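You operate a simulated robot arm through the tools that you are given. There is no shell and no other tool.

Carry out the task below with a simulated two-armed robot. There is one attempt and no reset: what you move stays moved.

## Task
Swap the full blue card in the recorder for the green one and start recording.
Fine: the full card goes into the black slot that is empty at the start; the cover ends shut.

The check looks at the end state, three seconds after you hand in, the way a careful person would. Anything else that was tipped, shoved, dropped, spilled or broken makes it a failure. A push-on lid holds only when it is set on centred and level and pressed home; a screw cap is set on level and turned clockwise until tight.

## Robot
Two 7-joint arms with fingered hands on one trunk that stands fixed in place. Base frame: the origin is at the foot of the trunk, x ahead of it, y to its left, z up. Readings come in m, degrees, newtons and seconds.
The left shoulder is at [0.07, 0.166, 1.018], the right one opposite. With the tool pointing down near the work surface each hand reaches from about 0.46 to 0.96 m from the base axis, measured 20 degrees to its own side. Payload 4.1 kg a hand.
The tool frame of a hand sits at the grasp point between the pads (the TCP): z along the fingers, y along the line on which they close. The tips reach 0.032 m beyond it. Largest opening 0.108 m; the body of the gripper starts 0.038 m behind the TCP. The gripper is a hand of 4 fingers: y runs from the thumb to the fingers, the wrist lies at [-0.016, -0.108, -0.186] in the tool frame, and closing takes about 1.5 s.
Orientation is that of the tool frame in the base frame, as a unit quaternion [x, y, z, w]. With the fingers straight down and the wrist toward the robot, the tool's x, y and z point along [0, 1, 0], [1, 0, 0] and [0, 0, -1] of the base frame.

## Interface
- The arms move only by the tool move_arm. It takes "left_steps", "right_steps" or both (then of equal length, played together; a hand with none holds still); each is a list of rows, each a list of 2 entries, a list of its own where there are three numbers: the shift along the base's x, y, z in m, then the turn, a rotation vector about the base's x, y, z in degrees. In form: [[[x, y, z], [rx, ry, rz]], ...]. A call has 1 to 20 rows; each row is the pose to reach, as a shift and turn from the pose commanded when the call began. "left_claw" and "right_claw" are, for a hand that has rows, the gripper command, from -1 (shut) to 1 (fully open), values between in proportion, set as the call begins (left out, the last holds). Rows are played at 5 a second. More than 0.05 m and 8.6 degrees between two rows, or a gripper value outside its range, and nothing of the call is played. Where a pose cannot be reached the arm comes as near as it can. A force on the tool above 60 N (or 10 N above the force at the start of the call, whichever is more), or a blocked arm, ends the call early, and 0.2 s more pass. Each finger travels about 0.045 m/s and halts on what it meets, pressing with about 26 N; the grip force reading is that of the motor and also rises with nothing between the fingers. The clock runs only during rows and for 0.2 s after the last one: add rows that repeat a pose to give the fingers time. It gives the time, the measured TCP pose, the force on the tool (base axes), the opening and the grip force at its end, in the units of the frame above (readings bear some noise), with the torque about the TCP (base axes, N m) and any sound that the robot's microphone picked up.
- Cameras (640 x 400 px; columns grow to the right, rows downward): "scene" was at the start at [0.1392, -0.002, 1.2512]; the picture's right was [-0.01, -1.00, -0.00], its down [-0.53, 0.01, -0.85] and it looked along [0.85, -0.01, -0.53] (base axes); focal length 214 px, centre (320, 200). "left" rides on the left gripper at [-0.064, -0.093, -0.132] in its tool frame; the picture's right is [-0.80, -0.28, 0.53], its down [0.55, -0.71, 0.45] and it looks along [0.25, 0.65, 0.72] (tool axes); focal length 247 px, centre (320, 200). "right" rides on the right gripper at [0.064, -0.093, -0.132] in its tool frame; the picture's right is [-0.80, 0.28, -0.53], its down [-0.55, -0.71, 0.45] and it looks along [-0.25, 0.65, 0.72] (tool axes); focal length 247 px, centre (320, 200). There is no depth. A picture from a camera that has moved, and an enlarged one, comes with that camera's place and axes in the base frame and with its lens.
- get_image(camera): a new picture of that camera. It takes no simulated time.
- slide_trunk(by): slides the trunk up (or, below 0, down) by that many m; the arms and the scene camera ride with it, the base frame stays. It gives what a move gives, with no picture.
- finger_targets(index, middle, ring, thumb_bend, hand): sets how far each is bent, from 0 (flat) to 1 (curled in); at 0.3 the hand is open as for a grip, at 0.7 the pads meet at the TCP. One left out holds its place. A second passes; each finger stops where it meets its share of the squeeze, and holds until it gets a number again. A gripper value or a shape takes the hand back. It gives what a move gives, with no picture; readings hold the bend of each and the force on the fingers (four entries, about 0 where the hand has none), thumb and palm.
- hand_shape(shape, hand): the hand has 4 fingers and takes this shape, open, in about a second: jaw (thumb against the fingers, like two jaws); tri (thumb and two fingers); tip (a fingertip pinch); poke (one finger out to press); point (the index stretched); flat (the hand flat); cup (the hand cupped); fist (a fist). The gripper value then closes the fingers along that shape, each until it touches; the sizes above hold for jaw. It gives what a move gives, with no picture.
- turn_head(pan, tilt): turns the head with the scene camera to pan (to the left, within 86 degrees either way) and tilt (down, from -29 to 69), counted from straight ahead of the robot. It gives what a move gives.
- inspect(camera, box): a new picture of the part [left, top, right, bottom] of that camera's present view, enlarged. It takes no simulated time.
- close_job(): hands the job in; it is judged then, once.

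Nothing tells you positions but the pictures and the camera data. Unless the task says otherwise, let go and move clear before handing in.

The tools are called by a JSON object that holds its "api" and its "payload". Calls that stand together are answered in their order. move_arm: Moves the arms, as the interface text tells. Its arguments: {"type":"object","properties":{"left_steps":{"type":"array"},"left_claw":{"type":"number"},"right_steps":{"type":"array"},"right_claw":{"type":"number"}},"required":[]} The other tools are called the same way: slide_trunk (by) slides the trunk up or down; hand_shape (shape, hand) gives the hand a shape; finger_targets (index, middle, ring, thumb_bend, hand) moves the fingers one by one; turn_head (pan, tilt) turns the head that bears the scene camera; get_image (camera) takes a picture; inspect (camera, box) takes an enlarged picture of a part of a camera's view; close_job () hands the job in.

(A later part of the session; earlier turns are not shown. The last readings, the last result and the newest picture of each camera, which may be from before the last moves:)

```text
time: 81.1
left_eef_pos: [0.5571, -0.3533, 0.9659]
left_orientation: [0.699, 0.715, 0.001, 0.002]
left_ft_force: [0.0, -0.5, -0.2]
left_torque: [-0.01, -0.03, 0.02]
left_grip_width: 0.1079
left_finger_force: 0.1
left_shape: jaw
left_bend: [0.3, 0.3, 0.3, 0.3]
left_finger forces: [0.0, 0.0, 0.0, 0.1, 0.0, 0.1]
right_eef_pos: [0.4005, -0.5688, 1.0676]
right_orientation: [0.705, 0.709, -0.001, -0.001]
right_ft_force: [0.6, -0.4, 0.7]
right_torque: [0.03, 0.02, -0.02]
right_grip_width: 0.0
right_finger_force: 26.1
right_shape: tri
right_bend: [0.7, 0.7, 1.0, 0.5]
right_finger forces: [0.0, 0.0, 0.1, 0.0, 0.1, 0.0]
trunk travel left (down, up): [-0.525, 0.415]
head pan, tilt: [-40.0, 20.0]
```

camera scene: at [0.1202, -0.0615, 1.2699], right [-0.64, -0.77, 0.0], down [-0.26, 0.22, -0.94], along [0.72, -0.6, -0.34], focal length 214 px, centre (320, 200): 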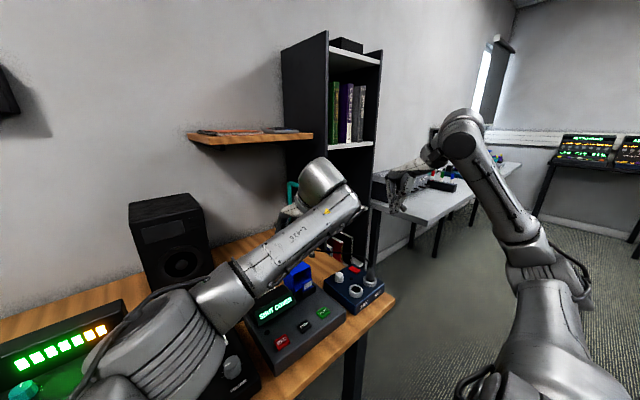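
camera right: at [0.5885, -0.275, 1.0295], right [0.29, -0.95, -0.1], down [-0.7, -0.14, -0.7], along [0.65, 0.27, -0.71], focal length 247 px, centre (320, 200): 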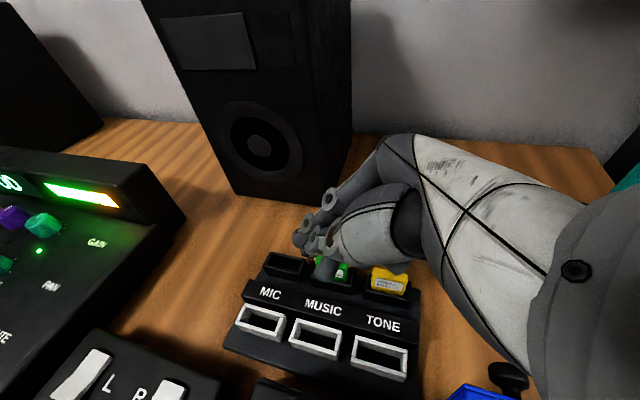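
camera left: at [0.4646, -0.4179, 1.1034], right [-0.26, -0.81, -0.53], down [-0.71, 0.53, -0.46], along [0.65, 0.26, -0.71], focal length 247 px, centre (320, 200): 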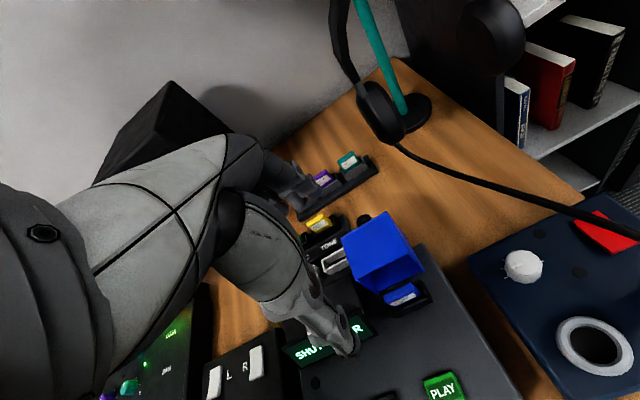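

The left arm sits about 1.2 cm off target here, probably at a limit. Leaning the left hand (wrist to the left) should ease this without changing the pinch axis, so I'll back off, lean it 30°, and try again.

{"api": "move_arm", "payload": {"left_steps": [[[0.02, 0.03, 0.02], [0, 0, 0]], [[0.03, 0.05, 0.03], [-6, 0, 0]], [[0.03, 0.05, 0.03], [-12, 0, 0]], [[0.03, 0.05, 0.03], [-18, 0, 0]], [[0.03, 0.05, 0.03], [-24, 0, 0]], [[0.03, 0.05, 0.03], [-30, 0, 0]], [[0.03, 0.05, 0.03], [-30, 0, 0]]]}}

{"api": "move_arm", "payload": {"left_steps": [[[-0.01, -0.02, 0], [0, 0, 0]], [[-0.02, -0.035, -0.01], [0, 0, 0]], [[-0.03, -0.05, -0.02], [0, 0, 0]], [[-0.03, -0.05, -0.02], [0, 0, 0]], [[-0.03, -0.05, -0.02], [0, 0, 0]]]}}

{"api": "get_image", "payload": {"camera": "scene"}}

{"api": "get_image", "payload": {"camera": "left"}}

```text
time: 82.7
left_eef_pos: [0.5916, -0.2993, 1.0006]
left_orientation: [0.674, 0.693, -0.171, 0.191]
left_ft_force: [-0.8, 0.1, 0.0]
left_torque: [0.02, -0.03, -0.02]
left_grip_width: 0.108
left_finger_force: 0.2
left_shape: jaw
left_bend: [0.3, 0.3, 0.3, 0.3]
left_finger forces: [0.1, 0.0, 0.0, 0.1, 0.0, 0.0]
right_eef_pos: [0.4009, -0.5699, 1.0659]
right_orientation: [0.705, 0.709, -0.001, -0.001]
right_ft_force: [-0.1, 0.1, 0.3]
right_torque: [0.0, 0.02, 0.03]
right_grip_width: 0.0
right_finger_force: 26.2
right_shape: tri
right_bend: [0.7, 0.7, 1.0, 0.5]
right_finger forces: [0.0, 0.0, 0.0, 0.0, 0.0, 0.0]
trunk travel left (down, up): [-0.525, 0.415]
head pan, tilt: [-40.0, 20.0]
```

```text
time: 83.9
left_eef_pos: [0.5603, -0.3526, 0.9777]
left_orientation: [0.676, 0.69, -0.174, 0.189]
left_ft_force: [-0.2, -0.2, -0.9]
left_torque: [-0.01, -0.01, 0.01]
left_grip_width: 0.1077
left_finger_force: 0.2
left_shape: jaw
left_bend: [0.3, 0.3, 0.3, 0.3]
left_finger forces: [0.0, 0.0, 0.1, 0.1, 0.1, 0.0]
right_eef_pos: [0.3999, -0.5689, 1.0671]
right_orientation: [0.705, 0.709, -0.001, -0.002]
right_ft_force: [-0.1, -0.4, 0.6]
right_torque: [0.01, -0.03, 0.02]
right_grip_width: 0.0001
right_finger_force: 25.7
right_shape: tri
right_bend: [0.7, 0.7, 1.0, 0.5]
right_finger forces: [0.0, 0.0, 0.1, 0.1, 0.1, 0.0]
trunk travel left (down, up): [-0.525, 0.415]
head pan, tilt: [-40.0, 20.0]
```

```text
taken
camera scene: at [0.1207, -0.0611, 1.2699], right [-0.64, -0.77, 0.0], down [-0.26, 0.22, -0.94], along [0.72, -0.6, -0.34], focal length 214 px, centre (320, 200)
```

scene: 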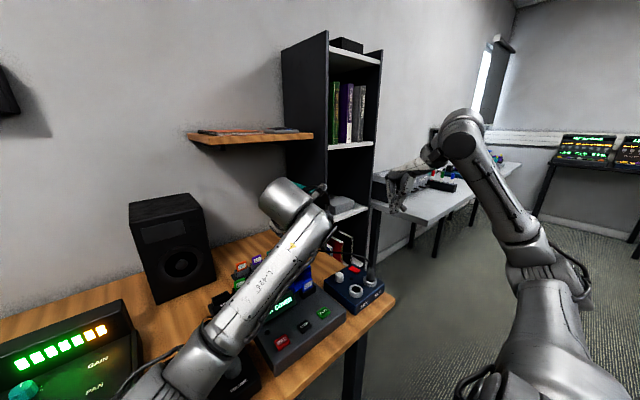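

```text
taken
camera left: at [0.4643, -0.3451, 1.1227], right [-0.26, -0.96, -0.07], down [-0.7, 0.24, -0.67], along [0.66, -0.12, -0.74], focal length 247 px, centre (320, 200)
```

left: 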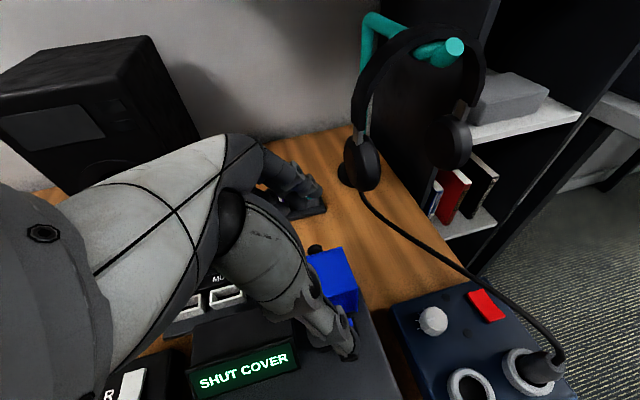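

With the lean the left arm moves freely here. I'll trim position and orientation to sit above the card and see whether it tracks accurately.

{"api": "move_arm", "payload": {"left_steps": [[[-0.007, -0.007, -0.01], [-0.1, 0.5, -0.7]], [[-0.015, -0.013, -0.02], [-0.2, 0.9, -1.4]], [[-0.015, -0.013, -0.028], [-0.2, 0.9, -1.4]], [[-0.015, -0.013, -0.028], [-0.2, 0.9, -1.4]]]}}

```text
time: 84.9
left_eef_pos: [0.5479, -0.3638, 0.9506]
left_orientation: [0.682, 0.684, -0.181, 0.185]
left_ft_force: [0.5, 0.8, 0.0]
left_torque: [-0.01, 0.01, 0.05]
left_grip_width: 0.1079
left_finger_force: 0.2
left_shape: jaw
left_bend: [0.3, 0.3, 0.3, 0.3]
left_finger forces: [0.0, 0.0, 0.1, 0.0, 0.1, 0.0]
right_eef_pos: [0.4006, -0.57, 1.0678]
right_orientation: [0.705, 0.709, -0.001, -0.001]
right_ft_force: [0.5, 0.0, -0.2]
right_torque: [-0.01, -0.02, 0.01]
right_grip_width: 0.0001
right_finger_force: 25.9
right_shape: tri
right_bend: [0.7, 0.7, 1.0, 0.5]
right_finger forces: [0.0, 0.0, 0.1, 0.0, 0.0, 0.0]
trunk travel left (down, up): [-0.525, 0.415]
head pan, tilt: [-40.0, 20.0]
```

The left arm now tracks well at (0.548, -0.364, 0.951). I'll form a tri grip with the left hand, close it, and move over the hood's top face to try pressing it further open.

{"api": "hand_shape", "payload": {"shape": "tri", "hand": "left"}}

{"api": "move_arm", "payload": {"left_steps": [[[0.02, 0.01, 0], [0, 0, 0]], [[0.04, 0.015, 0], [0, 0, 0]], [[0.06, 0.015, 0], [0, 0, 0]], [[0.067, 0.015, -0.02], [0, 0, 0]], [[0.067, 0.015, -0.04], [0, 0, 0]], [[0.067, 0.015, -0.06], [0, 0, 0]], [[0.067, 0.015, -0.06], [0, 0, 0]]], "left_claw": -1}}

{"api": "turn_head", "payload": {"pan": -32, "tilt": 45}}

{"api": "inspect", "payload": {"camera": "scene", "box": [290, 120, 400, 210]}}

{"api": "inspect", "payload": {"camera": "left", "box": [240, 180, 440, 340]}}

{"api": "inspect", "payload": {"camera": "right", "box": [0, 0, 640, 400]}}

```text
time: 85.8
left_eef_pos: [0.5496, -0.3623, 0.9459]
left_orientation: [0.681, 0.686, -0.18, 0.182]
left_ft_force: [-0.8, 0.5, -0.3]
left_torque: [0.03, -0.03, 0.01]
left_grip_width: 0.1079
left_finger_force: 0.0
left_shape: tri
left_bend: [0.3, 0.3, 0.99, 0.3]
left_finger forces: [0.0, 0.1, 0.0, 0.0, 0.0, 0.1]
right_eef_pos: [0.4002, -0.5705, 1.067]
right_orientation: [0.705, 0.709, -0.002, -0.001]
right_ft_force: [-0.6, 0.5, 0.2]
right_torque: [-0.01, 0.03, -0.02]
right_grip_width: 0.0002
right_finger_force: 26.3
right_shape: tri
right_bend: [0.7, 0.7, 1.0, 0.5]
right_finger forces: [0.0, 0.0, 0.0, 0.0, 0.0, 0.0]
trunk travel left (down, up): [-0.525, 0.415]
head pan, tilt: [-40.0, 20.0]
```

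```text
time: 87.6
left_eef_pos: [0.6282, -0.3342, 0.8895]
left_orientation: [0.677, 0.691, -0.173, 0.184]
left_ft_force: [-0.6, -0.2, 0.3]
left_torque: [0.0, 0.01, 0.0]
left_grip_width: 0.0001
left_finger_force: 26.2
left_shape: tri
left_bend: [0.7, 0.7, 1.0, 0.48]
left_finger forces: [0.0, 0.0, 0.0, 0.0, 0.1, 0.0]
right_eef_pos: [0.4006, -0.5688, 1.0673]
right_orientation: [0.706, 0.709, -0.001, -0.001]
right_ft_force: [0.6, -0.1, 0.2]
right_torque: [-0.04, 0.02, 0.05]
right_grip_width: 0.0001
right_finger_force: 26.2
right_shape: tri
right_bend: [0.7, 0.7, 1.0, 0.5]
right_finger forces: [0.1, 0.1, 0.1, 0.0, 0.0, 0.0]
trunk travel left (down, up): [-0.525, 0.415]
head pan, tilt: [-40.0, 20.0]
stopped in row 7 (left hand): the arm was blocked; the commanded pose is now the measured one
```

```text
time: 88.5
left_eef_pos: [0.628, -0.3349, 0.8909]
left_orientation: [0.677, 0.692, -0.172, 0.185]
left_ft_force: [0.1, 0.0, 0.3]
left_torque: [0.0, -0.03, 0.04]
left_grip_width: 0.0
left_finger_force: 26.3
left_shape: tri
left_bend: [0.7, 0.7, 1.0, 0.48]
left_finger forces: [0.0, 0.0, 0.0, 0.0, 0.1, 0.0]
right_eef_pos: [0.4, -0.5688, 1.0671]
right_orientation: [0.706, 0.709, 0.0, -0.001]
right_ft_force: [-1.3, -0.7, -0.2]
right_torque: [-0.02, 0.01, -0.02]
right_grip_width: 0.0
right_finger_force: 26.2
right_shape: tri
right_bend: [0.7, 0.7, 1.0, 0.5]
right_finger forces: [0.0, 0.0, 0.1, 0.1, 0.0, 0.1]
trunk travel left (down, up): [-0.525, 0.415]
head pan, tilt: [-32.0, 45.0]
```

```text
4.44 times, centred on (345, 165) of scene
camera zoom: at [0.1184, -0.0442, 1.2313], right [-0.53, -0.85, 0.0], down [-0.6, 0.37, -0.71], along [0.6, -0.38, -0.71], focal length 953 px, centre (209, 356)
```

zoom: 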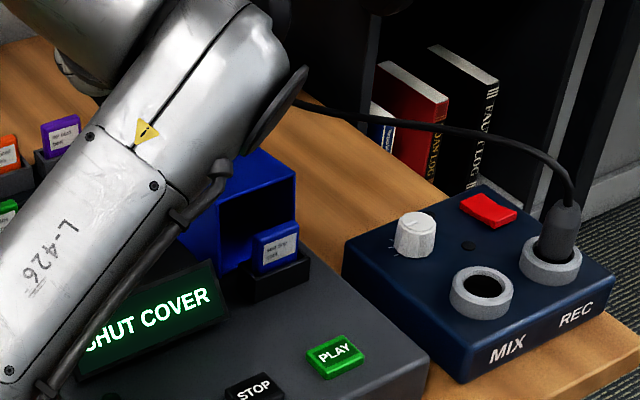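

```text
2.50 times, centred on (340, 260) of left
camera zoom: at [0.5331, -0.3281, 1.0354], right [-0.26, -0.96, -0.08], down [-0.7, 0.24, -0.67], along [0.66, -0.12, -0.74], focal length 617 px, centre (270, 50)
```

zoom: 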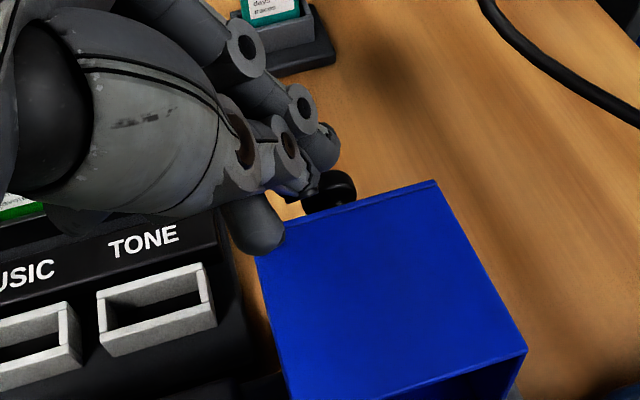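

```text
1.00 times, centred on (320, 200) of right (not enlarged: the box is as wide or as high as the picture)
camera zoom: at [0.3084, -0.5054, 1.1994], right [0.29, -0.8, 0.53], down [-0.7, -0.55, -0.45], along [0.65, -0.25, -0.72], focal length 247 px, centre (320, 200)
```

zoom: 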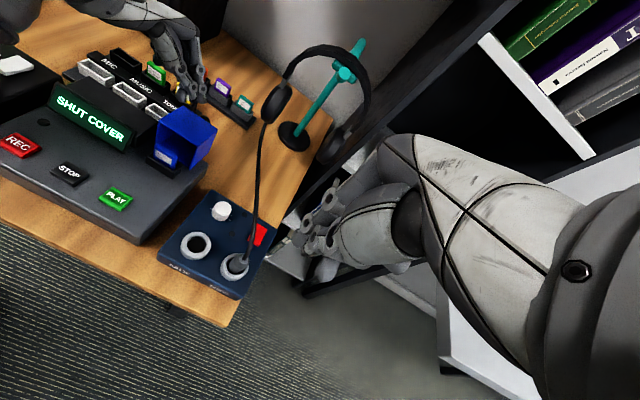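

The move ended early because the arm was blocked, with no force at the hand, so something along the arm may be touching. I'll look around before moving.

{"api": "get_image", "payload": {"camera": "scene"}}

{"api": "turn_head", "payload": {"pan": 0, "tilt": 60}}

{"api": "get_image", "payload": {"camera": "scene"}}

{"api": "inspect", "payload": {"camera": "right", "box": [0, 0, 320, 200]}}

```text
taken
camera scene: at [0.1184, -0.0442, 1.2313], right [-0.53, -0.85, 0.0], down [-0.6, 0.37, -0.71], along [0.6, -0.38, -0.71], focal length 214 px, centre (320, 200)
```

scene: 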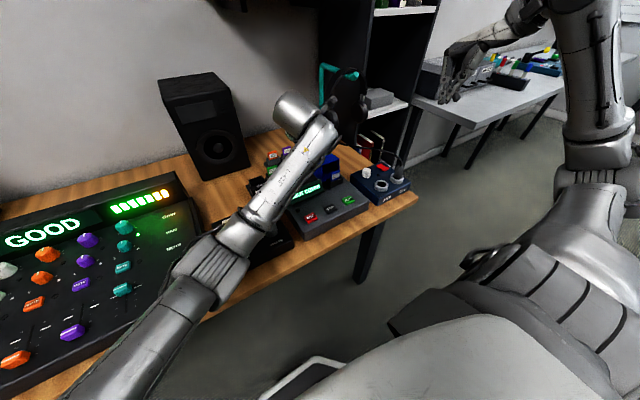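

```text
time: 89.4
left_eef_pos: [0.6282, -0.3346, 0.8889]
left_orientation: [0.677, 0.692, -0.172, 0.184]
left_ft_force: [-0.3, 0.3, 0.6]
left_torque: [0.01, -0.01, -0.04]
left_grip_width: 0.0
left_finger_force: 26.0
left_shape: tri
left_bend: [0.7, 0.7, 1.0, 0.48]
left_finger forces: [0.0, 0.1, 0.0, 0.1, 0.1, 0.0]
right_eef_pos: [0.4008, -0.5685, 1.0673]
right_orientation: [0.705, 0.709, -0.001, -0.001]
right_ft_force: [-0.6, 0.1, -0.2]
right_torque: [0.03, 0.01, 0.01]
right_grip_width: 0.0
right_finger_force: 25.8
right_shape: tri
right_bend: [0.7, 0.7, 1.0, 0.5]
right_finger forces: [0.0, 0.0, 0.1, 0.0, 0.0, 0.1]
trunk travel left (down, up): [-0.525, 0.415]
head pan, tilt: [0.0, 60.0]
```

```text
taken
camera scene: at [0.1161, -0.0012, 1.2118], right [0.0, -1.0, 0.0], down [-0.87, 0.0, -0.5], along [0.5, 0.0, -0.87], focal length 214 px, centre (320, 200)
```

scene: 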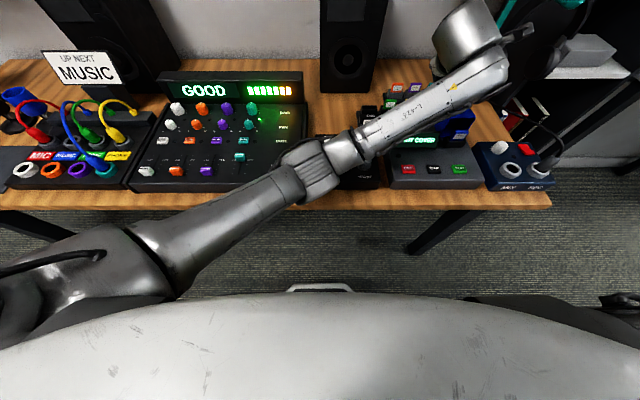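

```text
2.00 times, centred on (160, 100) of right
camera zoom: at [0.3084, -0.5054, 1.1994], right [0.29, -0.8, 0.53], down [-0.7, -0.55, -0.45], along [0.65, -0.25, -0.72], focal length 494 px, centre (640, 400)
```

zoom: 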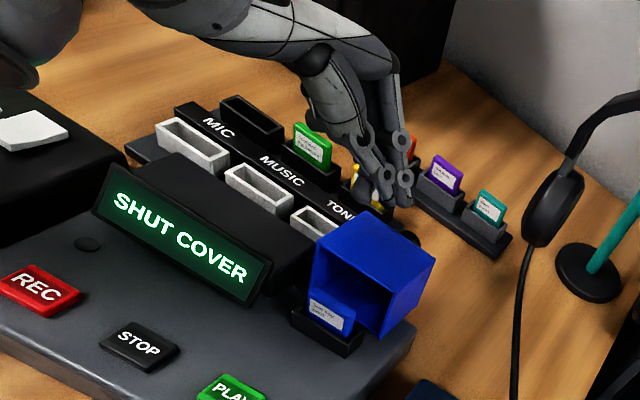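

I'll zoom in where the left elbow passes over the desk, to check for contact with the fader box or mixer.

{"api": "inspect", "payload": {"camera": "right", "box": [0, 0, 128, 80]}}

{"api": "inspect", "payload": {"camera": "scene", "box": [260, 110, 420, 210]}}

```text
5.00 times, centred on (64, 40) of right
camera zoom: at [0.3084, -0.5054, 1.1994], right [0.29, -0.8, 0.53], down [-0.7, -0.55, -0.45], along [0.65, -0.25, -0.72], focal length 1235 px, centre (1600, 1000)
```

zoom: 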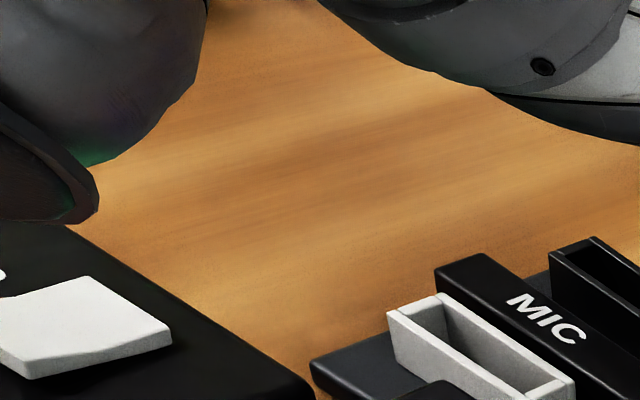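

```text
4.00 times, centred on (340, 160) of scene
camera zoom: at [0.1161, -0.0012, 1.2118], right [0.0, -1.0, 0.0], down [-0.87, 0.0, -0.5], along [0.5, 0.0, -0.87], focal length 858 px, centre (240, 360)
```

zoom: 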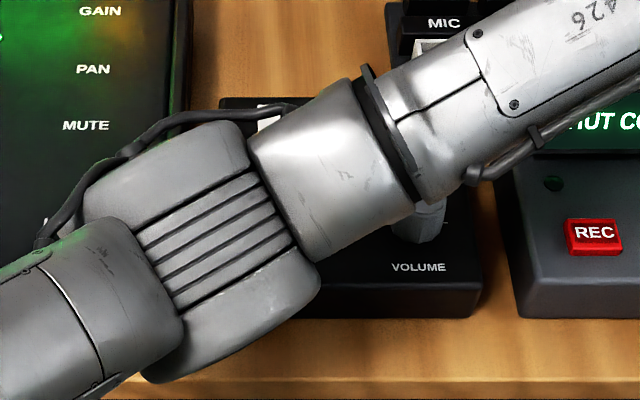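

The left elbow is very low over the fader/volume box, which could be the block. I'll retreat the left arm along its path, check the box hasn't moved, and raise the trunk for more clearance.

{"api": "move_arm", "payload": {"left_steps": [[[0.0, 0.01, 0.03], [0, 0, 0]], [[0.0, 0.03, 0.06], [0, 0, 0]], [[0.0, 0.06, 0.09], [0, 0, 0]], [[0.0, 0.1, 0.11], [0, 0, 0]], [[0.0, 0.14, 0.13], [0, 0, 0]], [[-0.01, 0.18, 0.15], [0, 0, 0]], [[-0.02, 0.22, 0.17], [0, 0, 0]], [[-0.02, 0.26, 0.19], [0, 0, 0]], [[-0.02, 0.3, 0.2], [0, 0, 0]], [[-0.02, 0.34, 0.2], [0, 0, 0]]]}}

{"api": "turn_head", "payload": {"pan": -0.6, "tilt": 31.7}}

{"api": "get_image", "payload": {"camera": "scene"}}

{"api": "inspect", "payload": {"camera": "scene", "box": [300, 240, 396, 330]}}

```text
time: 91.6
left_eef_pos: [0.6077, 0.0063, 1.0898]
left_orientation: [0.678, 0.69, -0.175, 0.185]
left_ft_force: [-1.0, 0.7, -0.4]
left_torque: [-0.02, 0.01, 0.0]
left_grip_width: 0.0001
left_finger_force: 26.4
left_shape: tri
left_bend: [0.7, 0.7, 1.0, 0.49]
left_finger forces: [0.1, 0.0, 0.0, 0.0, 0.0, 0.1]
left hand out of reach, approached as far as the arm can: row 7
right_eef_pos: [0.4003, -0.5666, 1.0689]
right_orientation: [0.705, 0.709, -0.003, 0.0]
right_ft_force: [-0.1, 0.4, -0.2]
right_torque: [-0.03, 0.0, -0.03]
right_grip_width: 0.0
right_finger_force: 26.4
right_shape: tri
right_bend: [0.7, 0.7, 1.0, 0.5]
right_finger forces: [0.1, 0.0, 0.1, 0.0, 0.0, 0.0]
trunk travel left (down, up): [-0.525, 0.415]
head pan, tilt: [0.0, 60.0]
```

```text
time: 92.5
left_eef_pos: [0.6067, 0.0029, 1.09]
left_orientation: [0.678, 0.69, -0.174, 0.185]
left_ft_force: [-0.7, -0.4, 0.1]
left_torque: [0.0, 0.01, 0.0]
left_grip_width: 0.0
left_finger_force: 25.6
left_shape: tri
left_bend: [0.7, 0.7, 1.0, 0.49]
left_finger forces: [0.1, 0.0, 0.0, 0.0, 0.0, 0.0]
right_eef_pos: [0.4024, -0.5691, 1.0672]
right_orientation: [0.705, 0.709, -0.001, -0.001]
right_ft_force: [0.2, -0.5, 0.5]
right_torque: [-0.01, -0.01, 0.0]
right_grip_width: 0.0
right_finger_force: 26.6
right_shape: tri
right_bend: [0.7, 0.7, 1.0, 0.5]
right_finger forces: [0.1, 0.0, 0.0, 0.0, 0.0, 0.0]
trunk travel left (down, up): [-0.525, 0.415]
head pan, tilt: [-0.6, 31.7]
```

```text
taken
camera scene: at [0.1392, -0.0017, 1.2511], right [-0.01, -1.0, 0.0], down [-0.53, 0.01, -0.85], along [0.85, -0.01, -0.53], focal length 214 px, centre (320, 200)
```

scene: 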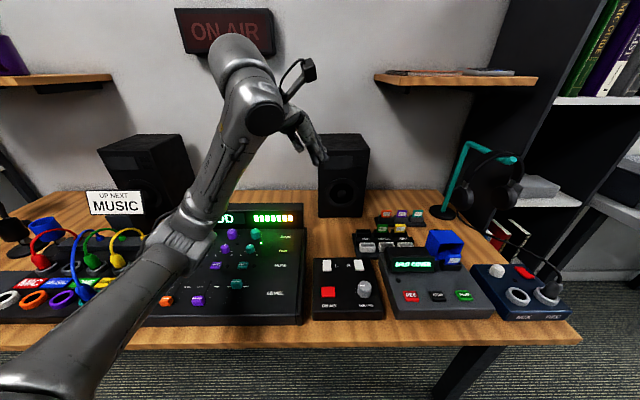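

```text
4.44 times, centred on (348, 285) of scene
camera zoom: at [0.1392, -0.0017, 1.2511], right [-0.01, -1.0, 0.0], down [-0.53, 0.01, -0.85], along [0.85, -0.01, -0.53], focal length 953 px, centre (196, -178)
```

zoom: 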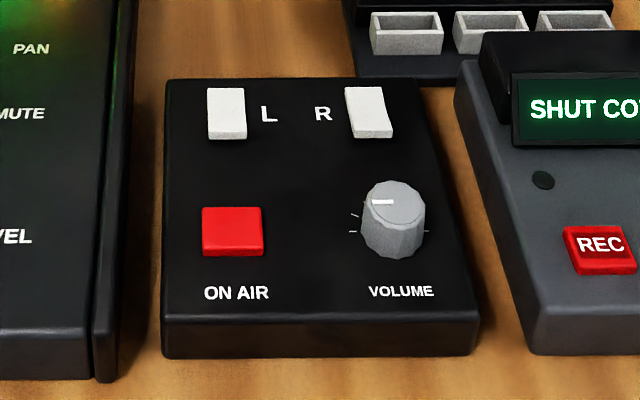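

The fader box looks unmoved. I'll raise the trunk 15 cm for elbow clearance and re-test the left arm over the recorder.

{"api": "slide_trunk", "payload": {"by": 0.15}}

{"api": "move_arm", "payload": {"left_steps": [[[0.0, -0.04, -0.01], [0, 0, 0]], [[0.0, -0.08, -0.03], [0, 0, 0]], [[0.0, -0.12, -0.05], [0, 0, 0]], [[0.0, -0.16, -0.08], [0, 0, 0]], [[0.0, -0.2, -0.11], [0, 0, 0]], [[-0.01, -0.24, -0.14], [0, 0, 0]], [[-0.02, -0.28, -0.17], [0, 0, 0]], [[-0.04, -0.31, -0.2], [0, 0, 0]], [[-0.06, -0.34, -0.23], [0, 0, 0]], [[-0.06, -0.355, -0.26], [0, 0, 0]], [[-0.06, -0.355, -0.28], [0, 0, 0]], [[-0.06, -0.355, -0.28], [0, 0, 0]]]}}

{"api": "turn_head", "payload": {"pan": -10, "tilt": 60}}

{"api": "get_image", "payload": {"camera": "scene"}}

```text
time: 94.3
left_eef_pos: [0.6064, 0.0036, 1.2403]
left_orientation: [0.678, 0.691, -0.173, 0.184]
left_ft_force: [-0.2, 0.0, 0.2]
left_torque: [0.02, 0.0, -0.04]
left_grip_width: 0.0003
left_finger_force: 26.1
left_shape: tri
left_bend: [0.7, 0.7, 1.0, 0.49]
left_finger forces: [0.0, 0.1, 0.0, 0.0, 0.0, 0.0]
right_eef_pos: [0.3997, -0.5701, 1.2179]
right_orientation: [0.706, 0.709, -0.001, -0.002]
right_ft_force: [0.6, -0.5, 0.7]
right_torque: [-0.04, 0.04, 0.01]
right_grip_width: 0.0
right_finger_force: 25.4
right_shape: tri
right_bend: [0.7, 0.7, 1.0, 0.5]
right_finger forces: [0.1, 0.0, 0.0, 0.1, 0.0, 0.1]
trunk travel left (down, up): [-0.675, 0.265]
head pan, tilt: [-0.6, 31.7]
```

```text
refused: row 6 steps farther than a row can; nothing moved
```

```text
time: 95.2
left_eef_pos: [0.6062, 0.0035, 1.24]
left_orientation: [0.678, 0.69, -0.174, 0.185]
left_ft_force: [0.0, 0.3, -0.6]
left_torque: [0.0, -0.03, 0.01]
left_grip_width: 0.0002
left_finger_force: 26.0
left_shape: tri
left_bend: [0.7, 0.7, 1.0, 0.49]
left_finger forces: [0.1, 0.1, 0.0, 0.0, 0.0, 0.0]
right_eef_pos: [0.3995, -0.5697, 1.2163]
right_orientation: [0.705, 0.71, -0.001, 0.0]
right_ft_force: [0.6, -0.4, 0.1]
right_torque: [0.0, -0.01, -0.01]
right_grip_width: 0.0002
right_finger_force: 25.8
right_shape: tri
right_bend: [0.7, 0.7, 1.0, 0.5]
right_finger forces: [0.0, 0.0, 0.0, 0.0, 0.0, 0.0]
trunk travel left (down, up): [-0.675, 0.265]
head pan, tilt: [-10.0, 60.0]
```

```text
taken
camera scene: at [0.1152, -0.0126, 1.3618], right [-0.17, -0.98, 0.0], down [-0.85, 0.15, -0.5], along [0.49, -0.09, -0.87], focal length 214 px, centre (320, 200)
```

scene: 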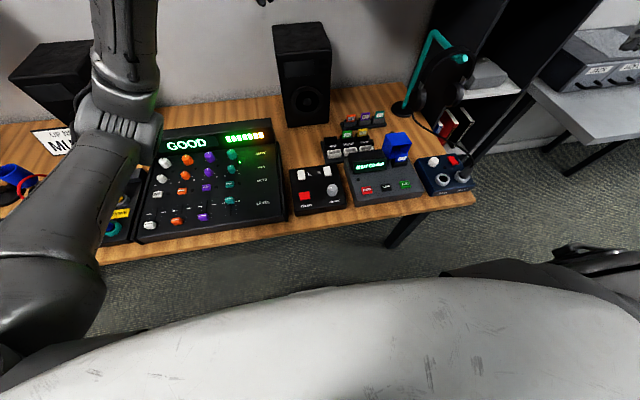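

The trunk is up and the view is good, but one row was slightly too long. I'll resend the approach with smaller steps.

{"api": "move_arm", "payload": {"left_steps": [[[0.0, -0.04, -0.01], [0, 0, 0]], [[0.0, -0.08, -0.02], [0, 0, 0]], [[0.0, -0.12, -0.04], [0, 0, 0]], [[0.0, -0.155, -0.06], [0, 0, 0]], [[0.0, -0.19, -0.085], [0, 0, 0]], [[-0.005, -0.22, -0.11], [0, 0, 0]], [[-0.01, -0.25, -0.14], [0, 0, 0]], [[-0.02, -0.28, -0.17], [0, 0, 0]], [[-0.035, -0.305, -0.2], [0, 0, 0]], [[-0.05, -0.33, -0.23], [0, 0, 0]], [[-0.06, -0.35, -0.26], [0, 0, 0]], [[-0.06, -0.355, -0.28], [0, 0, 0]], [[-0.06, -0.355, -0.28], [0, 0, 0]]]}}

{"api": "get_image", "payload": {"camera": "scene"}}

```text
time: 98.2
left_eef_pos: [0.6046, -0.2999, 0.9459]
left_orientation: [0.657, 0.719, -0.13, 0.185]
left_ft_force: [-0.7, -0.2, -0.4]
left_torque: [0.02, 0.02, 0.01]
left_grip_width: 0.0
left_finger_force: 26.3
left_shape: tri
left_bend: [0.7, 0.7, 1.0, 0.49]
left_finger forces: [0.0, 0.1, 0.1, 0.0, 0.0, 0.0]
right_eef_pos: [0.4011, -0.5695, 1.2169]
right_orientation: [0.705, 0.709, -0.001, -0.001]
right_ft_force: [0.3, 0.9, -0.8]
right_torque: [-0.04, 0.01, -0.01]
right_grip_width: 0.0001
right_finger_force: 26.1
right_shape: tri
right_bend: [0.7, 0.7, 1.0, 0.5]
right_finger forces: [0.1, 0.0, 0.0, 0.0, 0.0, 0.1]
trunk travel left (down, up): [-0.675, 0.265]
head pan, tilt: [-10.0, 60.0]
stopped in row 13 (left hand): the arm was blocked; the commanded pose is now the measured one
```

```text
taken
camera scene: at [0.1155, -0.0124, 1.3617], right [-0.17, -0.98, 0.0], down [-0.85, 0.15, -0.5], along [0.49, -0.09, -0.87], focal length 214 px, centre (320, 200)
```

scene: 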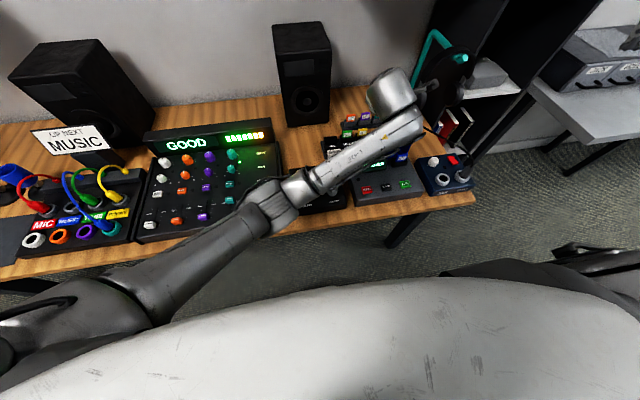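

Higher trunk made it worse: the left upper arm meets the torso when reaching low across the body. A lower trunk should keep the elbow raised as in its start posture, so I'll lift both hands and bring the trunk down in stages.

{"api": "move_arm", "payload": {"left_steps": [[[0.0, 0.02, 0.04], [0, 0, 0]], [[0.0, 0.05, 0.08], [0, 0, 0]], [[0.0, 0.08, 0.12], [0, 0, 0]], [[0.0, 0.11, 0.16], [0, 0, 0]], [[0.0, 0.14, 0.2], [0, 0, 0]], [[0.0, 0.17, 0.24], [0, 0, 0]], [[0.0, 0.2, 0.28], [0, 0, 0]], [[-0.01, 0.23, 0.32], [0, 0, 0]], [[-0.02, 0.25, 0.36], [0, 0, 0]], [[-0.03, 0.26, 0.4], [0, 0, 0]], [[-0.03, 0.27, 0.44], [0, 0, 0]]], "right_steps": [[[0.0, 0, 0.02], [0, 0, 0]], [[0.0, 0, 0.04], [0, 0, 0]], [[0.0, 0, 0.06], [0, 0, 0]], [[0.0, 0, 0.08], [0, 0, 0]], [[0.0, 0, 0.1], [0, 0, 0]], [[0.0, 0, 0.12], [0, 0, 0]], [[0.0, 0, 0.14], [0, 0, 0]], [[0.0, 0, 0.16], [0, 0, 0]], [[0, 0, 0.18], [0, 0, 0]], [[0, 0, 0.2], [0, 0, 0]], [[0, 0, 0.2], [0, 0, 0]]]}}

```text
refused: row 8 steps farther than a row can; nothing moved
```

{"api": "move_arm", "payload": {"left_steps": [[[0.0, 0.02, 0.04], [0, 0, 0]], [[0.0, 0.045, 0.08], [0, 0, 0]], [[0.0, 0.07, 0.12], [0, 0, 0]], [[0.0, 0.095, 0.16], [0, 0, 0]], [[0.0, 0.12, 0.2], [0, 0, 0]], [[0.0, 0.145, 0.24], [0, 0, 0]], [[0.0, 0.17, 0.28], [0, 0, 0]], [[-0.005, 0.195, 0.32], [0, 0, 0]], [[-0.01, 0.22, 0.36], [0, 0, 0]], [[-0.015, 0.245, 0.4], [0, 0, 0]], [[-0.02, 0.26, 0.44], [0, 0, 0]]], "right_steps": [[[0.0, 0, 0.02], [0, 0, 0]], [[0.0, 0, 0.04], [0, 0, 0]], [[0.0, 0, 0.06], [0, 0, 0]], [[0.0, 0, 0.08], [0, 0, 0]], [[0.0, 0, 0.1], [0, 0, 0]], [[0.0, 0, 0.12], [0, 0, 0]], [[0.0, 0, 0.14], [0, 0, 0]], [[0.0, 0, 0.16], [0, 0, 0]], [[0, 0, 0.18], [0, 0, 0]], [[0, 0, 0.2], [0, 0, 0]], [[0, 0, 0.2], [0, 0, 0]]]}}

```text
time: 100.7
left_eef_pos: [0.712, 0.0503, 1.1975]
left_orientation: [0.57, 0.785, -0.234, 0.066]
left_ft_force: [0.1, 0.7, -0.5]
left_torque: [-0.01, 0.09, -0.04]
left_grip_width: 0.0001
left_finger_force: 26.0
left_shape: tri
left_bend: [0.7, 0.7, 1.0, 0.49]
left_finger forces: [0.0, 0.0, 0.0, 0.0, 0.0, 0.0]
left hand out of reach, approached as far as the arm can: row 7, 8, 9, 10, 11
right_eef_pos: [0.409, -0.5657, 1.416]
right_orientation: [0.705, 0.709, -0.003, -0.003]
right_ft_force: [1.2, -0.5, 1.2]
right_torque: [-0.05, 0.06, -0.02]
right_grip_width: 0.0001
right_finger_force: 26.0
right_shape: tri
right_bend: [0.7, 0.7, 1.0, 0.5]
right_finger forces: [0.0, 0.0, 0.0, 0.0, 0.0, 0.1]
trunk travel left (down, up): [-0.675, 0.265]
head pan, tilt: [-10.0, 60.0]
stopped in row 11 (left hand): the arm was blocked; the commanded pose is now the measured one
```

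The left arm ended in an odd pose and was blocked. I'll look before doing anything else.

{"api": "turn_head", "payload": {"pan": 10, "tilt": 30}}

{"api": "get_image", "payload": {"camera": "scene"}}

{"api": "get_image", "payload": {"camera": "left"}}

{"api": "get_image", "payload": {"camera": "right"}}

```text
time: 101.6
left_eef_pos: [0.7059, 0.0455, 1.205]
left_orientation: [0.572, 0.784, -0.232, 0.068]
left_ft_force: [0.0, -0.3, 0.6]
left_torque: [0.01, -0.01, 0.02]
left_grip_width: 0.0
left_finger_force: 26.2
left_shape: tri
left_bend: [0.7, 0.7, 1.0, 0.49]
left_finger forces: [0.1, 0.0, 0.1, 0.1, 0.0, 0.0]
right_eef_pos: [0.4001, -0.5689, 1.419]
right_orientation: [0.705, 0.709, -0.001, -0.001]
right_ft_force: [0.2, -0.4, 1.0]
right_torque: [0.02, 0.02, 0.03]
right_grip_width: 0.0
right_finger_force: 26.3
right_shape: tri
right_bend: [0.7, 0.7, 1.0, 0.5]
right_finger forces: [0.0, 0.0, 0.1, 0.0, 0.1, 0.1]
trunk travel left (down, up): [-0.675, 0.265]
head pan, tilt: [10.0, 30.0]
```

```text
taken
camera scene: at [0.1384, 0.0146, 1.4038], right [0.17, -0.98, 0.0], down [-0.49, -0.09, -0.87], along [0.85, 0.15, -0.5], focal length 214 px, centre (320, 200)
```

scene: 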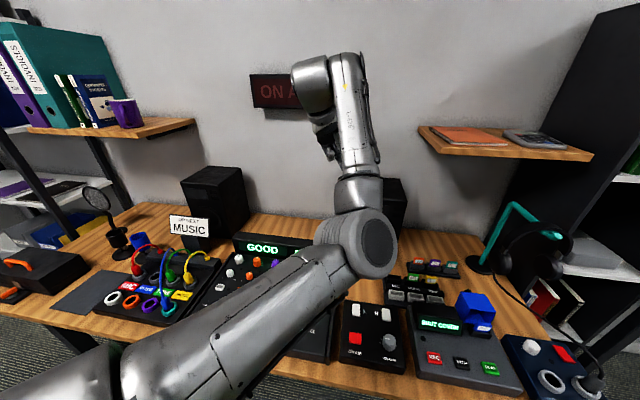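

```text
taken
camera left: at [0.6604, 0.0278, 1.3716], right [-0.08, -0.99, -0.09], down [-0.91, 0.11, -0.4], along [0.41, 0.05, -0.91], focal length 247 px, centre (320, 200)
```

left: 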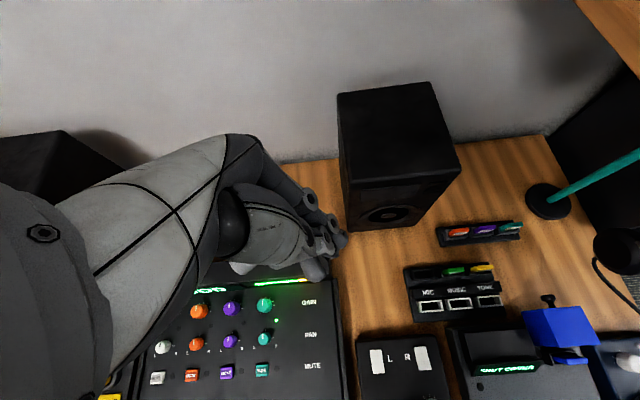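

```text
taken
camera right: at [0.3077, -0.5052, 1.5509], right [0.29, -0.8, 0.53], down [-0.7, -0.55, -0.45], along [0.65, -0.25, -0.72], focal length 247 px, centre (320, 200)
```

right: 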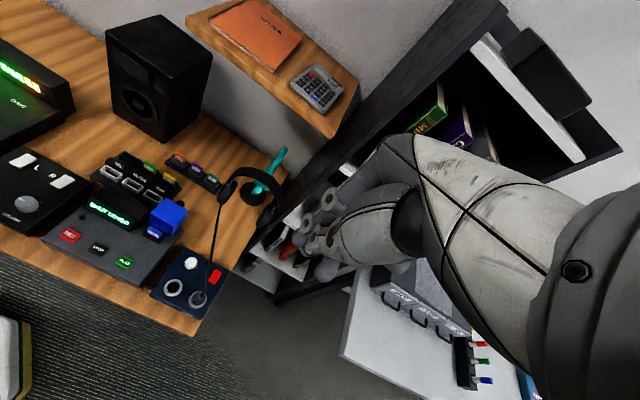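

Nothing on the desk looks disturbed and the left arm is in open air. I'll bring the left hand back to a clean straight-down orientation near its start position.

{"api": "move_arm", "payload": {"left_steps": [[[-0.01, -0.01, 0.01], [4.1, -2.25, -2.9]], [[-0.02, -0.02, 0.02], [8.2, -4.5, -5.8]], [[-0.035, -0.035, 0.03], [12.3, -6.75, -8.7]], [[-0.05, -0.05, 0.04], [16.4, -9, -11.6]], [[-0.065, -0.065, 0.05], [20.5, -11.25, -14.5]], [[-0.08, -0.08, 0.06], [24.6, -13.5, -17.4]], [[-0.1, -0.1, 0.075], [24.6, -13.5, -17.4]], [[-0.1, -0.1, 0.075], [24.6, -13.5, -17.4]]]}}

{"api": "get_image", "payload": {"camera": "scene"}}

```text
time: 103.4
left_eef_pos: [0.6812, -0.0415, 1.2853]
left_orientation: [0.695, 0.719, -0.003, -0.004]
left_ft_force: [0.4, -0.3, -0.8]
left_torque: [-0.02, -0.02, -0.01]
left_grip_width: 0.0
left_finger_force: 26.5
left_shape: tri
left_bend: [0.7, 0.7, 1.0, 0.49]
left_finger forces: [0.0, 0.0, 0.0, 0.1, 0.0, 0.0]
left hand out of reach, approached as far as the arm can: row 2, 3, 4, 5, 6, 7, 8
right_eef_pos: [0.4007, -0.5684, 1.419]
right_orientation: [0.706, 0.708, 0.0, 0.0]
right_ft_force: [0.4, 0.3, 0.9]
right_torque: [-0.04, -0.01, 0.0]
right_grip_width: 0.0
right_finger_force: 25.8
right_shape: tri
right_bend: [0.7, 0.7, 1.0, 0.5]
right_finger forces: [0.0, 0.0, 0.1, 0.0, 0.0, 0.0]
trunk travel left (down, up): [-0.675, 0.265]
head pan, tilt: [10.0, 30.0]
```

```text
taken
camera scene: at [0.1386, 0.0152, 1.4038], right [0.17, -0.98, 0.0], down [-0.49, -0.09, -0.87], along [0.85, 0.15, -0.5], focal length 214 px, centre (320, 200)
```

scene: 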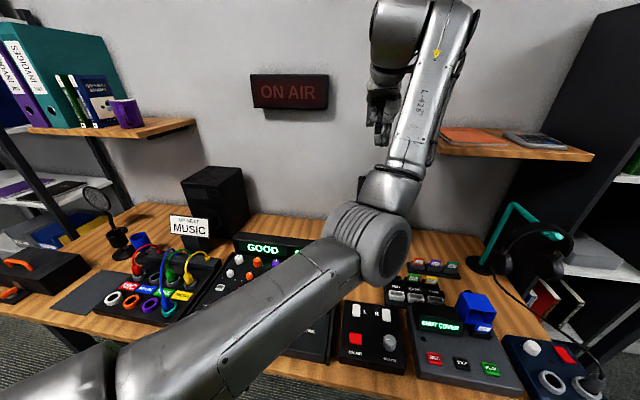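

I'll lower the trunk back to its original height while the hands are high, then take the left arm out to its own side to regain its start posture.

{"api": "slide_trunk", "payload": {"by": -0.15}}

{"api": "move_arm", "payload": {"left_steps": [[[-0.02, 0.04, 0.0], [0, 0, -1]], [[-0.04, 0.08, 0.0], [0, 0, -1]], [[-0.06, 0.12, 0.0], [0, 0, -1]], [[-0.08, 0.16, 0.0], [0, 0, -1]], [[-0.1, 0.2, 0.0], [0, 0, -1]], [[-0.12, 0.24, 0.0], [0, 0, -1]], [[-0.14, 0.28, 0.0], [0, 0, -1]], [[-0.15, 0.32, 0.0], [0, 0, -1]], [[-0.16, 0.36, 0.0], [0, 0, -1]], [[-0.17, 0.4, 0.0], [0, 0, -1]], [[-0.18, 0.44, 0.0], [0, 0, -1]], [[-0.185, 0.455, 0.0], [0, 0, -1]]]}}

{"api": "get_image", "payload": {"camera": "scene"}}

```text
time: 105.2
left_eef_pos: [0.6802, -0.0409, 1.144]
left_orientation: [0.695, 0.719, 0.0, 0.003]
left_ft_force: [0.2, -0.4, -1.3]
left_torque: [-0.04, 0.01, -0.02]
left_grip_width: 0.0
left_finger_force: 25.5
left_shape: tri
left_bend: [0.7, 0.7, 1.0, 0.49]
left_finger forces: [0.0, 0.1, 0.1, 0.0, 0.1, 0.0]
right_eef_pos: [0.4, -0.5693, 1.2697]
right_orientation: [0.706, 0.709, 0.0, 0.0]
right_ft_force: [0.5, -0.7, 0.0]
right_torque: [0.03, 0.0, -0.02]
right_grip_width: 0.0
right_finger_force: 26.1
right_shape: tri
right_bend: [0.7, 0.7, 1.0, 0.5]
right_finger forces: [0.0, 0.0, 0.1, 0.1, 0.1, 0.0]
trunk travel left (down, up): [-0.525, 0.415]
head pan, tilt: [10.0, 30.0]
```

```text
time: 106.1
left_eef_pos: [0.6574, 0.1462, 1.0766]
left_orientation: [0.682, 0.728, -0.049, -0.051]
left_ft_force: [-0.5, -0.5, -1.0]
left_torque: [-0.01, 0.01, -0.02]
left_grip_width: 0.0001
left_finger_force: 26.0
left_shape: tri
left_bend: [0.7, 0.7, 1.0, 0.49]
left_finger forces: [0.0, 0.0, 0.1, 0.0, 0.0, 0.1]
left hand out of reach, approached as far as the arm can: row 1, 2, 3, 4
right_eef_pos: [0.3997, -0.5685, 1.2689]
right_orientation: [0.706, 0.708, -0.001, 0.0]
right_ft_force: [-0.4, 0.7, 1.0]
right_torque: [-0.03, 0.05, 0.02]
right_grip_width: 0.0
right_finger_force: 25.9
right_shape: tri
right_bend: [0.7, 0.7, 1.0, 0.5]
right_finger forces: [0.0, 0.0, 0.0, 0.0, 0.0, 0.1]
trunk travel left (down, up): [-0.525, 0.415]
head pan, tilt: [10.0, 30.0]
stopped in row 4 (left hand): the arm was blocked; the commanded pose is now the measured one
```

```text
taken
camera scene: at [0.1389, 0.0162, 1.2538], right [0.17, -0.98, 0.0], down [-0.49, -0.09, -0.87], along [0.85, 0.15, -0.5], focal length 214 px, centre (320, 200)
```

scene: 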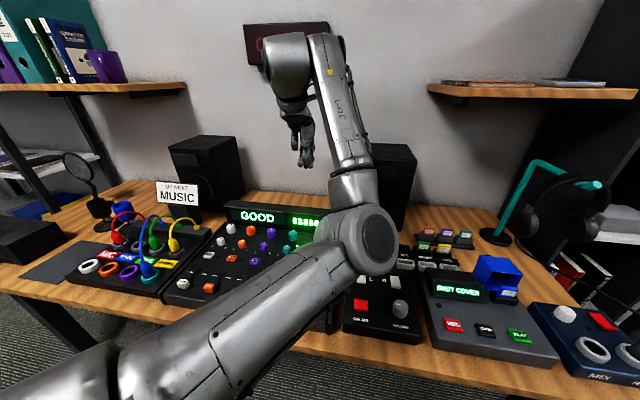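

The left arm is still blocked, probably upper arm against the torso with the elbow tucked inward. Raising the hand straight up should swing the elbow free.

{"api": "move_arm", "payload": {"left_steps": [[[0.0, 0.0, 0.03], [0, 0, 0]], [[0.0, 0.0, 0.06], [0, 0, 0]], [[0.0, 0.0, 0.1], [0, 0, 0]], [[0.0, 0.0, 0.14], [0, 0, 0]], [[0.0, 0.0, 0.18], [0, 0, 0]], [[0.0, 0.0, 0.22], [0, 0, 0]], [[0.0, 0.0, 0.26], [0, 0, 0]]]}}

{"api": "get_image", "payload": {"camera": "scene"}}

```text
time: 107.7
left_eef_pos: [0.6522, 0.1356, 1.3392]
left_orientation: [0.687, 0.724, -0.047, -0.051]
left_ft_force: [-0.7, -0.6, 0.5]
left_torque: [-0.04, -0.09, 0.03]
left_grip_width: 0.0003
left_finger_force: 25.6
left_shape: tri
left_bend: [0.7, 0.7, 1.0, 0.49]
left_finger forces: [0.0, 0.1, 0.1, 0.0, 0.0, 0.1]
right_eef_pos: [0.397, -0.5687, 1.2696]
right_orientation: [0.706, 0.708, 0.001, 0.0]
right_ft_force: [-0.7, -0.2, -0.8]
right_torque: [-0.02, -0.04, 0.03]
right_grip_width: 0.0
right_finger_force: 25.4
right_shape: tri
right_bend: [0.7, 0.7, 1.0, 0.5]
right_finger forces: [0.1, 0.0, 0.0, 0.1, 0.0, 0.0]
trunk travel left (down, up): [-0.525, 0.415]
head pan, tilt: [10.0, 30.0]
```

```text
taken
camera scene: at [0.1354, 0.015, 1.2542], right [0.17, -0.98, 0.0], down [-0.49, -0.09, -0.87], along [0.85, 0.15, -0.5], focal length 214 px, centre (320, 200)
```

scene: 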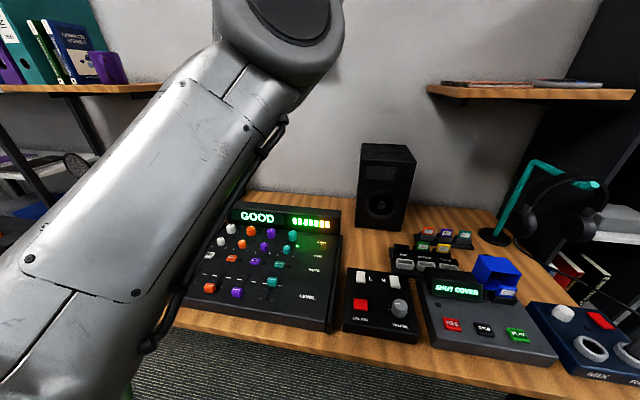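

The left elbow is now up and free. I'll raise the right hand a little more and then lower the trunk 30 cm, so the hands work near shoulder height.

{"api": "move_arm", "payload": {"right_steps": [[[0, 0, 0.04], [0, 0, 0]], [[0, 0, 0.08], [0, 0, 0]], [[0, 0, 0.1], [0, 0, 0]]]}}

{"api": "slide_trunk", "payload": {"by": -0.3}}

{"api": "get_image", "payload": {"camera": "scene"}}

```text
time: 108.5
left_eef_pos: [0.6563, 0.1398, 1.3361]
left_orientation: [0.684, 0.726, -0.048, -0.053]
left_ft_force: [0.5, -0.9, 0.5]
left_torque: [-0.04, 0.01, -0.02]
left_grip_width: 0.0
left_finger_force: 26.0
left_shape: tri
left_bend: [0.7, 0.7, 1.0, 0.49]
left_finger forces: [0.0, 0.0, 0.1, 0.1, 0.0, 0.1]
right_eef_pos: [0.4014, -0.5704, 1.3674]
right_orientation: [0.706, 0.709, -0.001, -0.001]
right_ft_force: [0.1, -0.3, -0.4]
right_torque: [0.02, 0.02, -0.02]
right_grip_width: 0.0001
right_finger_force: 25.8
right_shape: tri
right_bend: [0.7, 0.7, 1.0, 0.5]
right_finger forces: [0.0, 0.0, 0.1, 0.1, 0.0, 0.0]
trunk travel left (down, up): [-0.525, 0.415]
head pan, tilt: [10.0, 30.0]
```

```text
time: 111.5
left_eef_pos: [0.6568, 0.1405, 1.0369]
left_orientation: [0.684, 0.726, -0.048, -0.052]
left_ft_force: [-0.7, -0.1, -0.6]
left_torque: [0.03, 0.01, -0.01]
left_grip_width: 0.0
left_finger_force: 25.9
left_shape: tri
left_bend: [0.7, 0.7, 1.0, 0.49]
left_finger forces: [0.0, 0.1, 0.1, 0.1, 0.0, 0.0]
right_eef_pos: [0.4003, -0.5693, 1.068]
right_orientation: [0.706, 0.708, -0.001, 0.0]
right_ft_force: [-0.6, 0.5, -0.9]
right_torque: [-0.04, 0.0, 0.01]
right_grip_width: 0.0001
right_finger_force: 25.9
right_shape: tri
right_bend: [0.7, 0.7, 1.0, 0.5]
right_finger forces: [0.1, 0.0, 0.0, 0.1, 0.1, 0.0]
trunk travel left (down, up): [-0.225, 0.715]
head pan, tilt: [10.0, 30.0]
```

```text
taken
camera scene: at [0.1384, 0.0148, 0.9539], right [0.17, -0.98, 0.0], down [-0.49, -0.09, -0.87], along [0.85, 0.15, -0.5], focal length 214 px, centre (320, 200)
```

scene: 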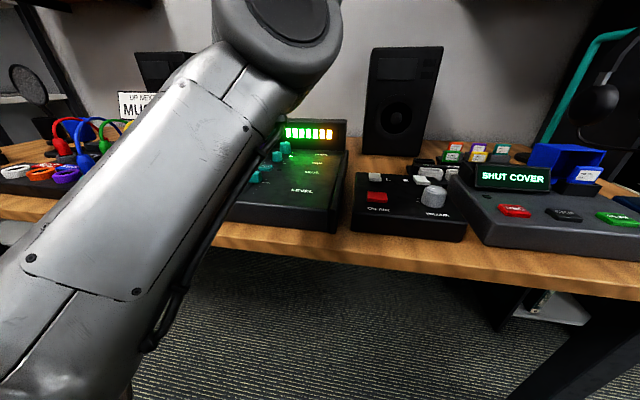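

With the trunk low, the left hand is at (0.657, 0.14, 1.037). I'll square up its orientation and test moving to the rack and then toward the recorder bay at this trunk height.

{"api": "move_arm", "payload": {"left_steps": [[[0.0, -0.04, 0.0], [-0.2, -4, -1.7]], [[0.0, -0.08, 0.0], [-0.3, -8.1, -3.4]], [[0.01, -0.12, 0.0], [-0.3, -8.1, -3.4]], [[0.02, -0.16, 0.0], [-0.3, -8.1, -3.4]], [[0.03, -0.2, 0.0], [-0.3, -8.1, -3.4]], [[0.04, -0.24, -0.01], [-0.3, -8.1, -3.4]], [[0.05, -0.28, -0.03], [-0.3, -8.1, -3.4]], [[0.056, -0.32, -0.05], [-0.3, -8.1, -3.4]], [[0.056, -0.35, -0.07], [-0.3, -8.1, -3.4]], [[0.056, -0.363, -0.1], [-0.3, -8.1, -3.4]], [[0.056, -0.363, -0.12], [-0.3, -8.1, -3.4]]]}}

{"api": "get_image", "payload": {"camera": "scene"}}

{"api": "get_image", "payload": {"camera": "left"}}

```text
time: 113.6
left_eef_pos: [0.7027, -0.1023, 1.0033]
left_orientation: [0.678, 0.731, -0.046, 0.057]
left_ft_force: [0.0, 0.0, -1.2]
left_torque: [0.06, 0.06, 0.0]
left_grip_width: 0.0002
left_finger_force: 26.3
left_shape: tri
left_bend: [0.7, 0.7, 1.0, 0.49]
left_finger forces: [0.0, 0.0, 0.0, 0.0, 0.0, 0.1]
left hand out of reach, approached as far as the arm can: row 5, 6, 7, 8, 9, 10
right_eef_pos: [0.4004, -0.5709, 1.0658]
right_orientation: [0.706, 0.708, -0.001, -0.002]
right_ft_force: [0.0, -0.8, -0.3]
right_torque: [0.02, -0.03, 0.01]
right_grip_width: 0.0001
right_finger_force: 26.2
right_shape: tri
right_bend: [0.7, 0.7, 1.0, 0.5]
right_finger forces: [0.1, 0.0, 0.0, 0.0, 0.0, 0.0]
trunk travel left (down, up): [-0.225, 0.715]
head pan, tilt: [10.0, 30.0]
stopped in row 10 (left hand): the arm was blocked; the commanded pose is now the measured one
```

```text
taken
camera scene: at [0.1384, 0.014, 0.9539], right [0.17, -0.98, 0.0], down [-0.49, -0.09, -0.87], along [0.85, 0.15, -0.5], focal length 214 px, centre (320, 200)
```

scene: 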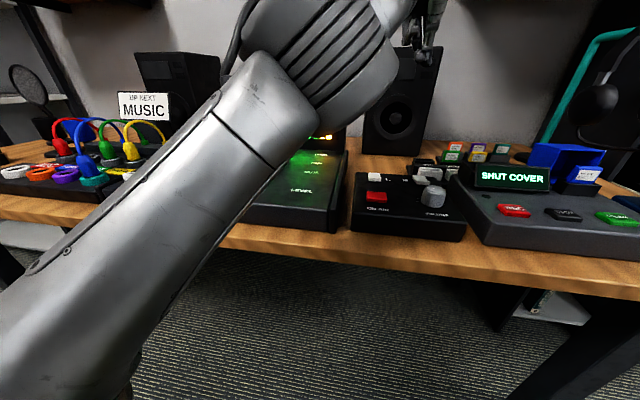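

```text
taken
camera left: at [0.6106, -0.1534, 1.1424], right [-0.21, -0.89, -0.41], down [-0.73, 0.42, -0.53], along [0.65, 0.19, -0.74], focal length 247 px, centre (320, 200)
```

left: 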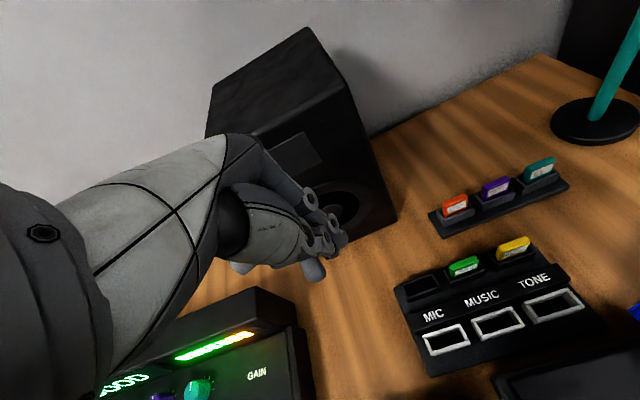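

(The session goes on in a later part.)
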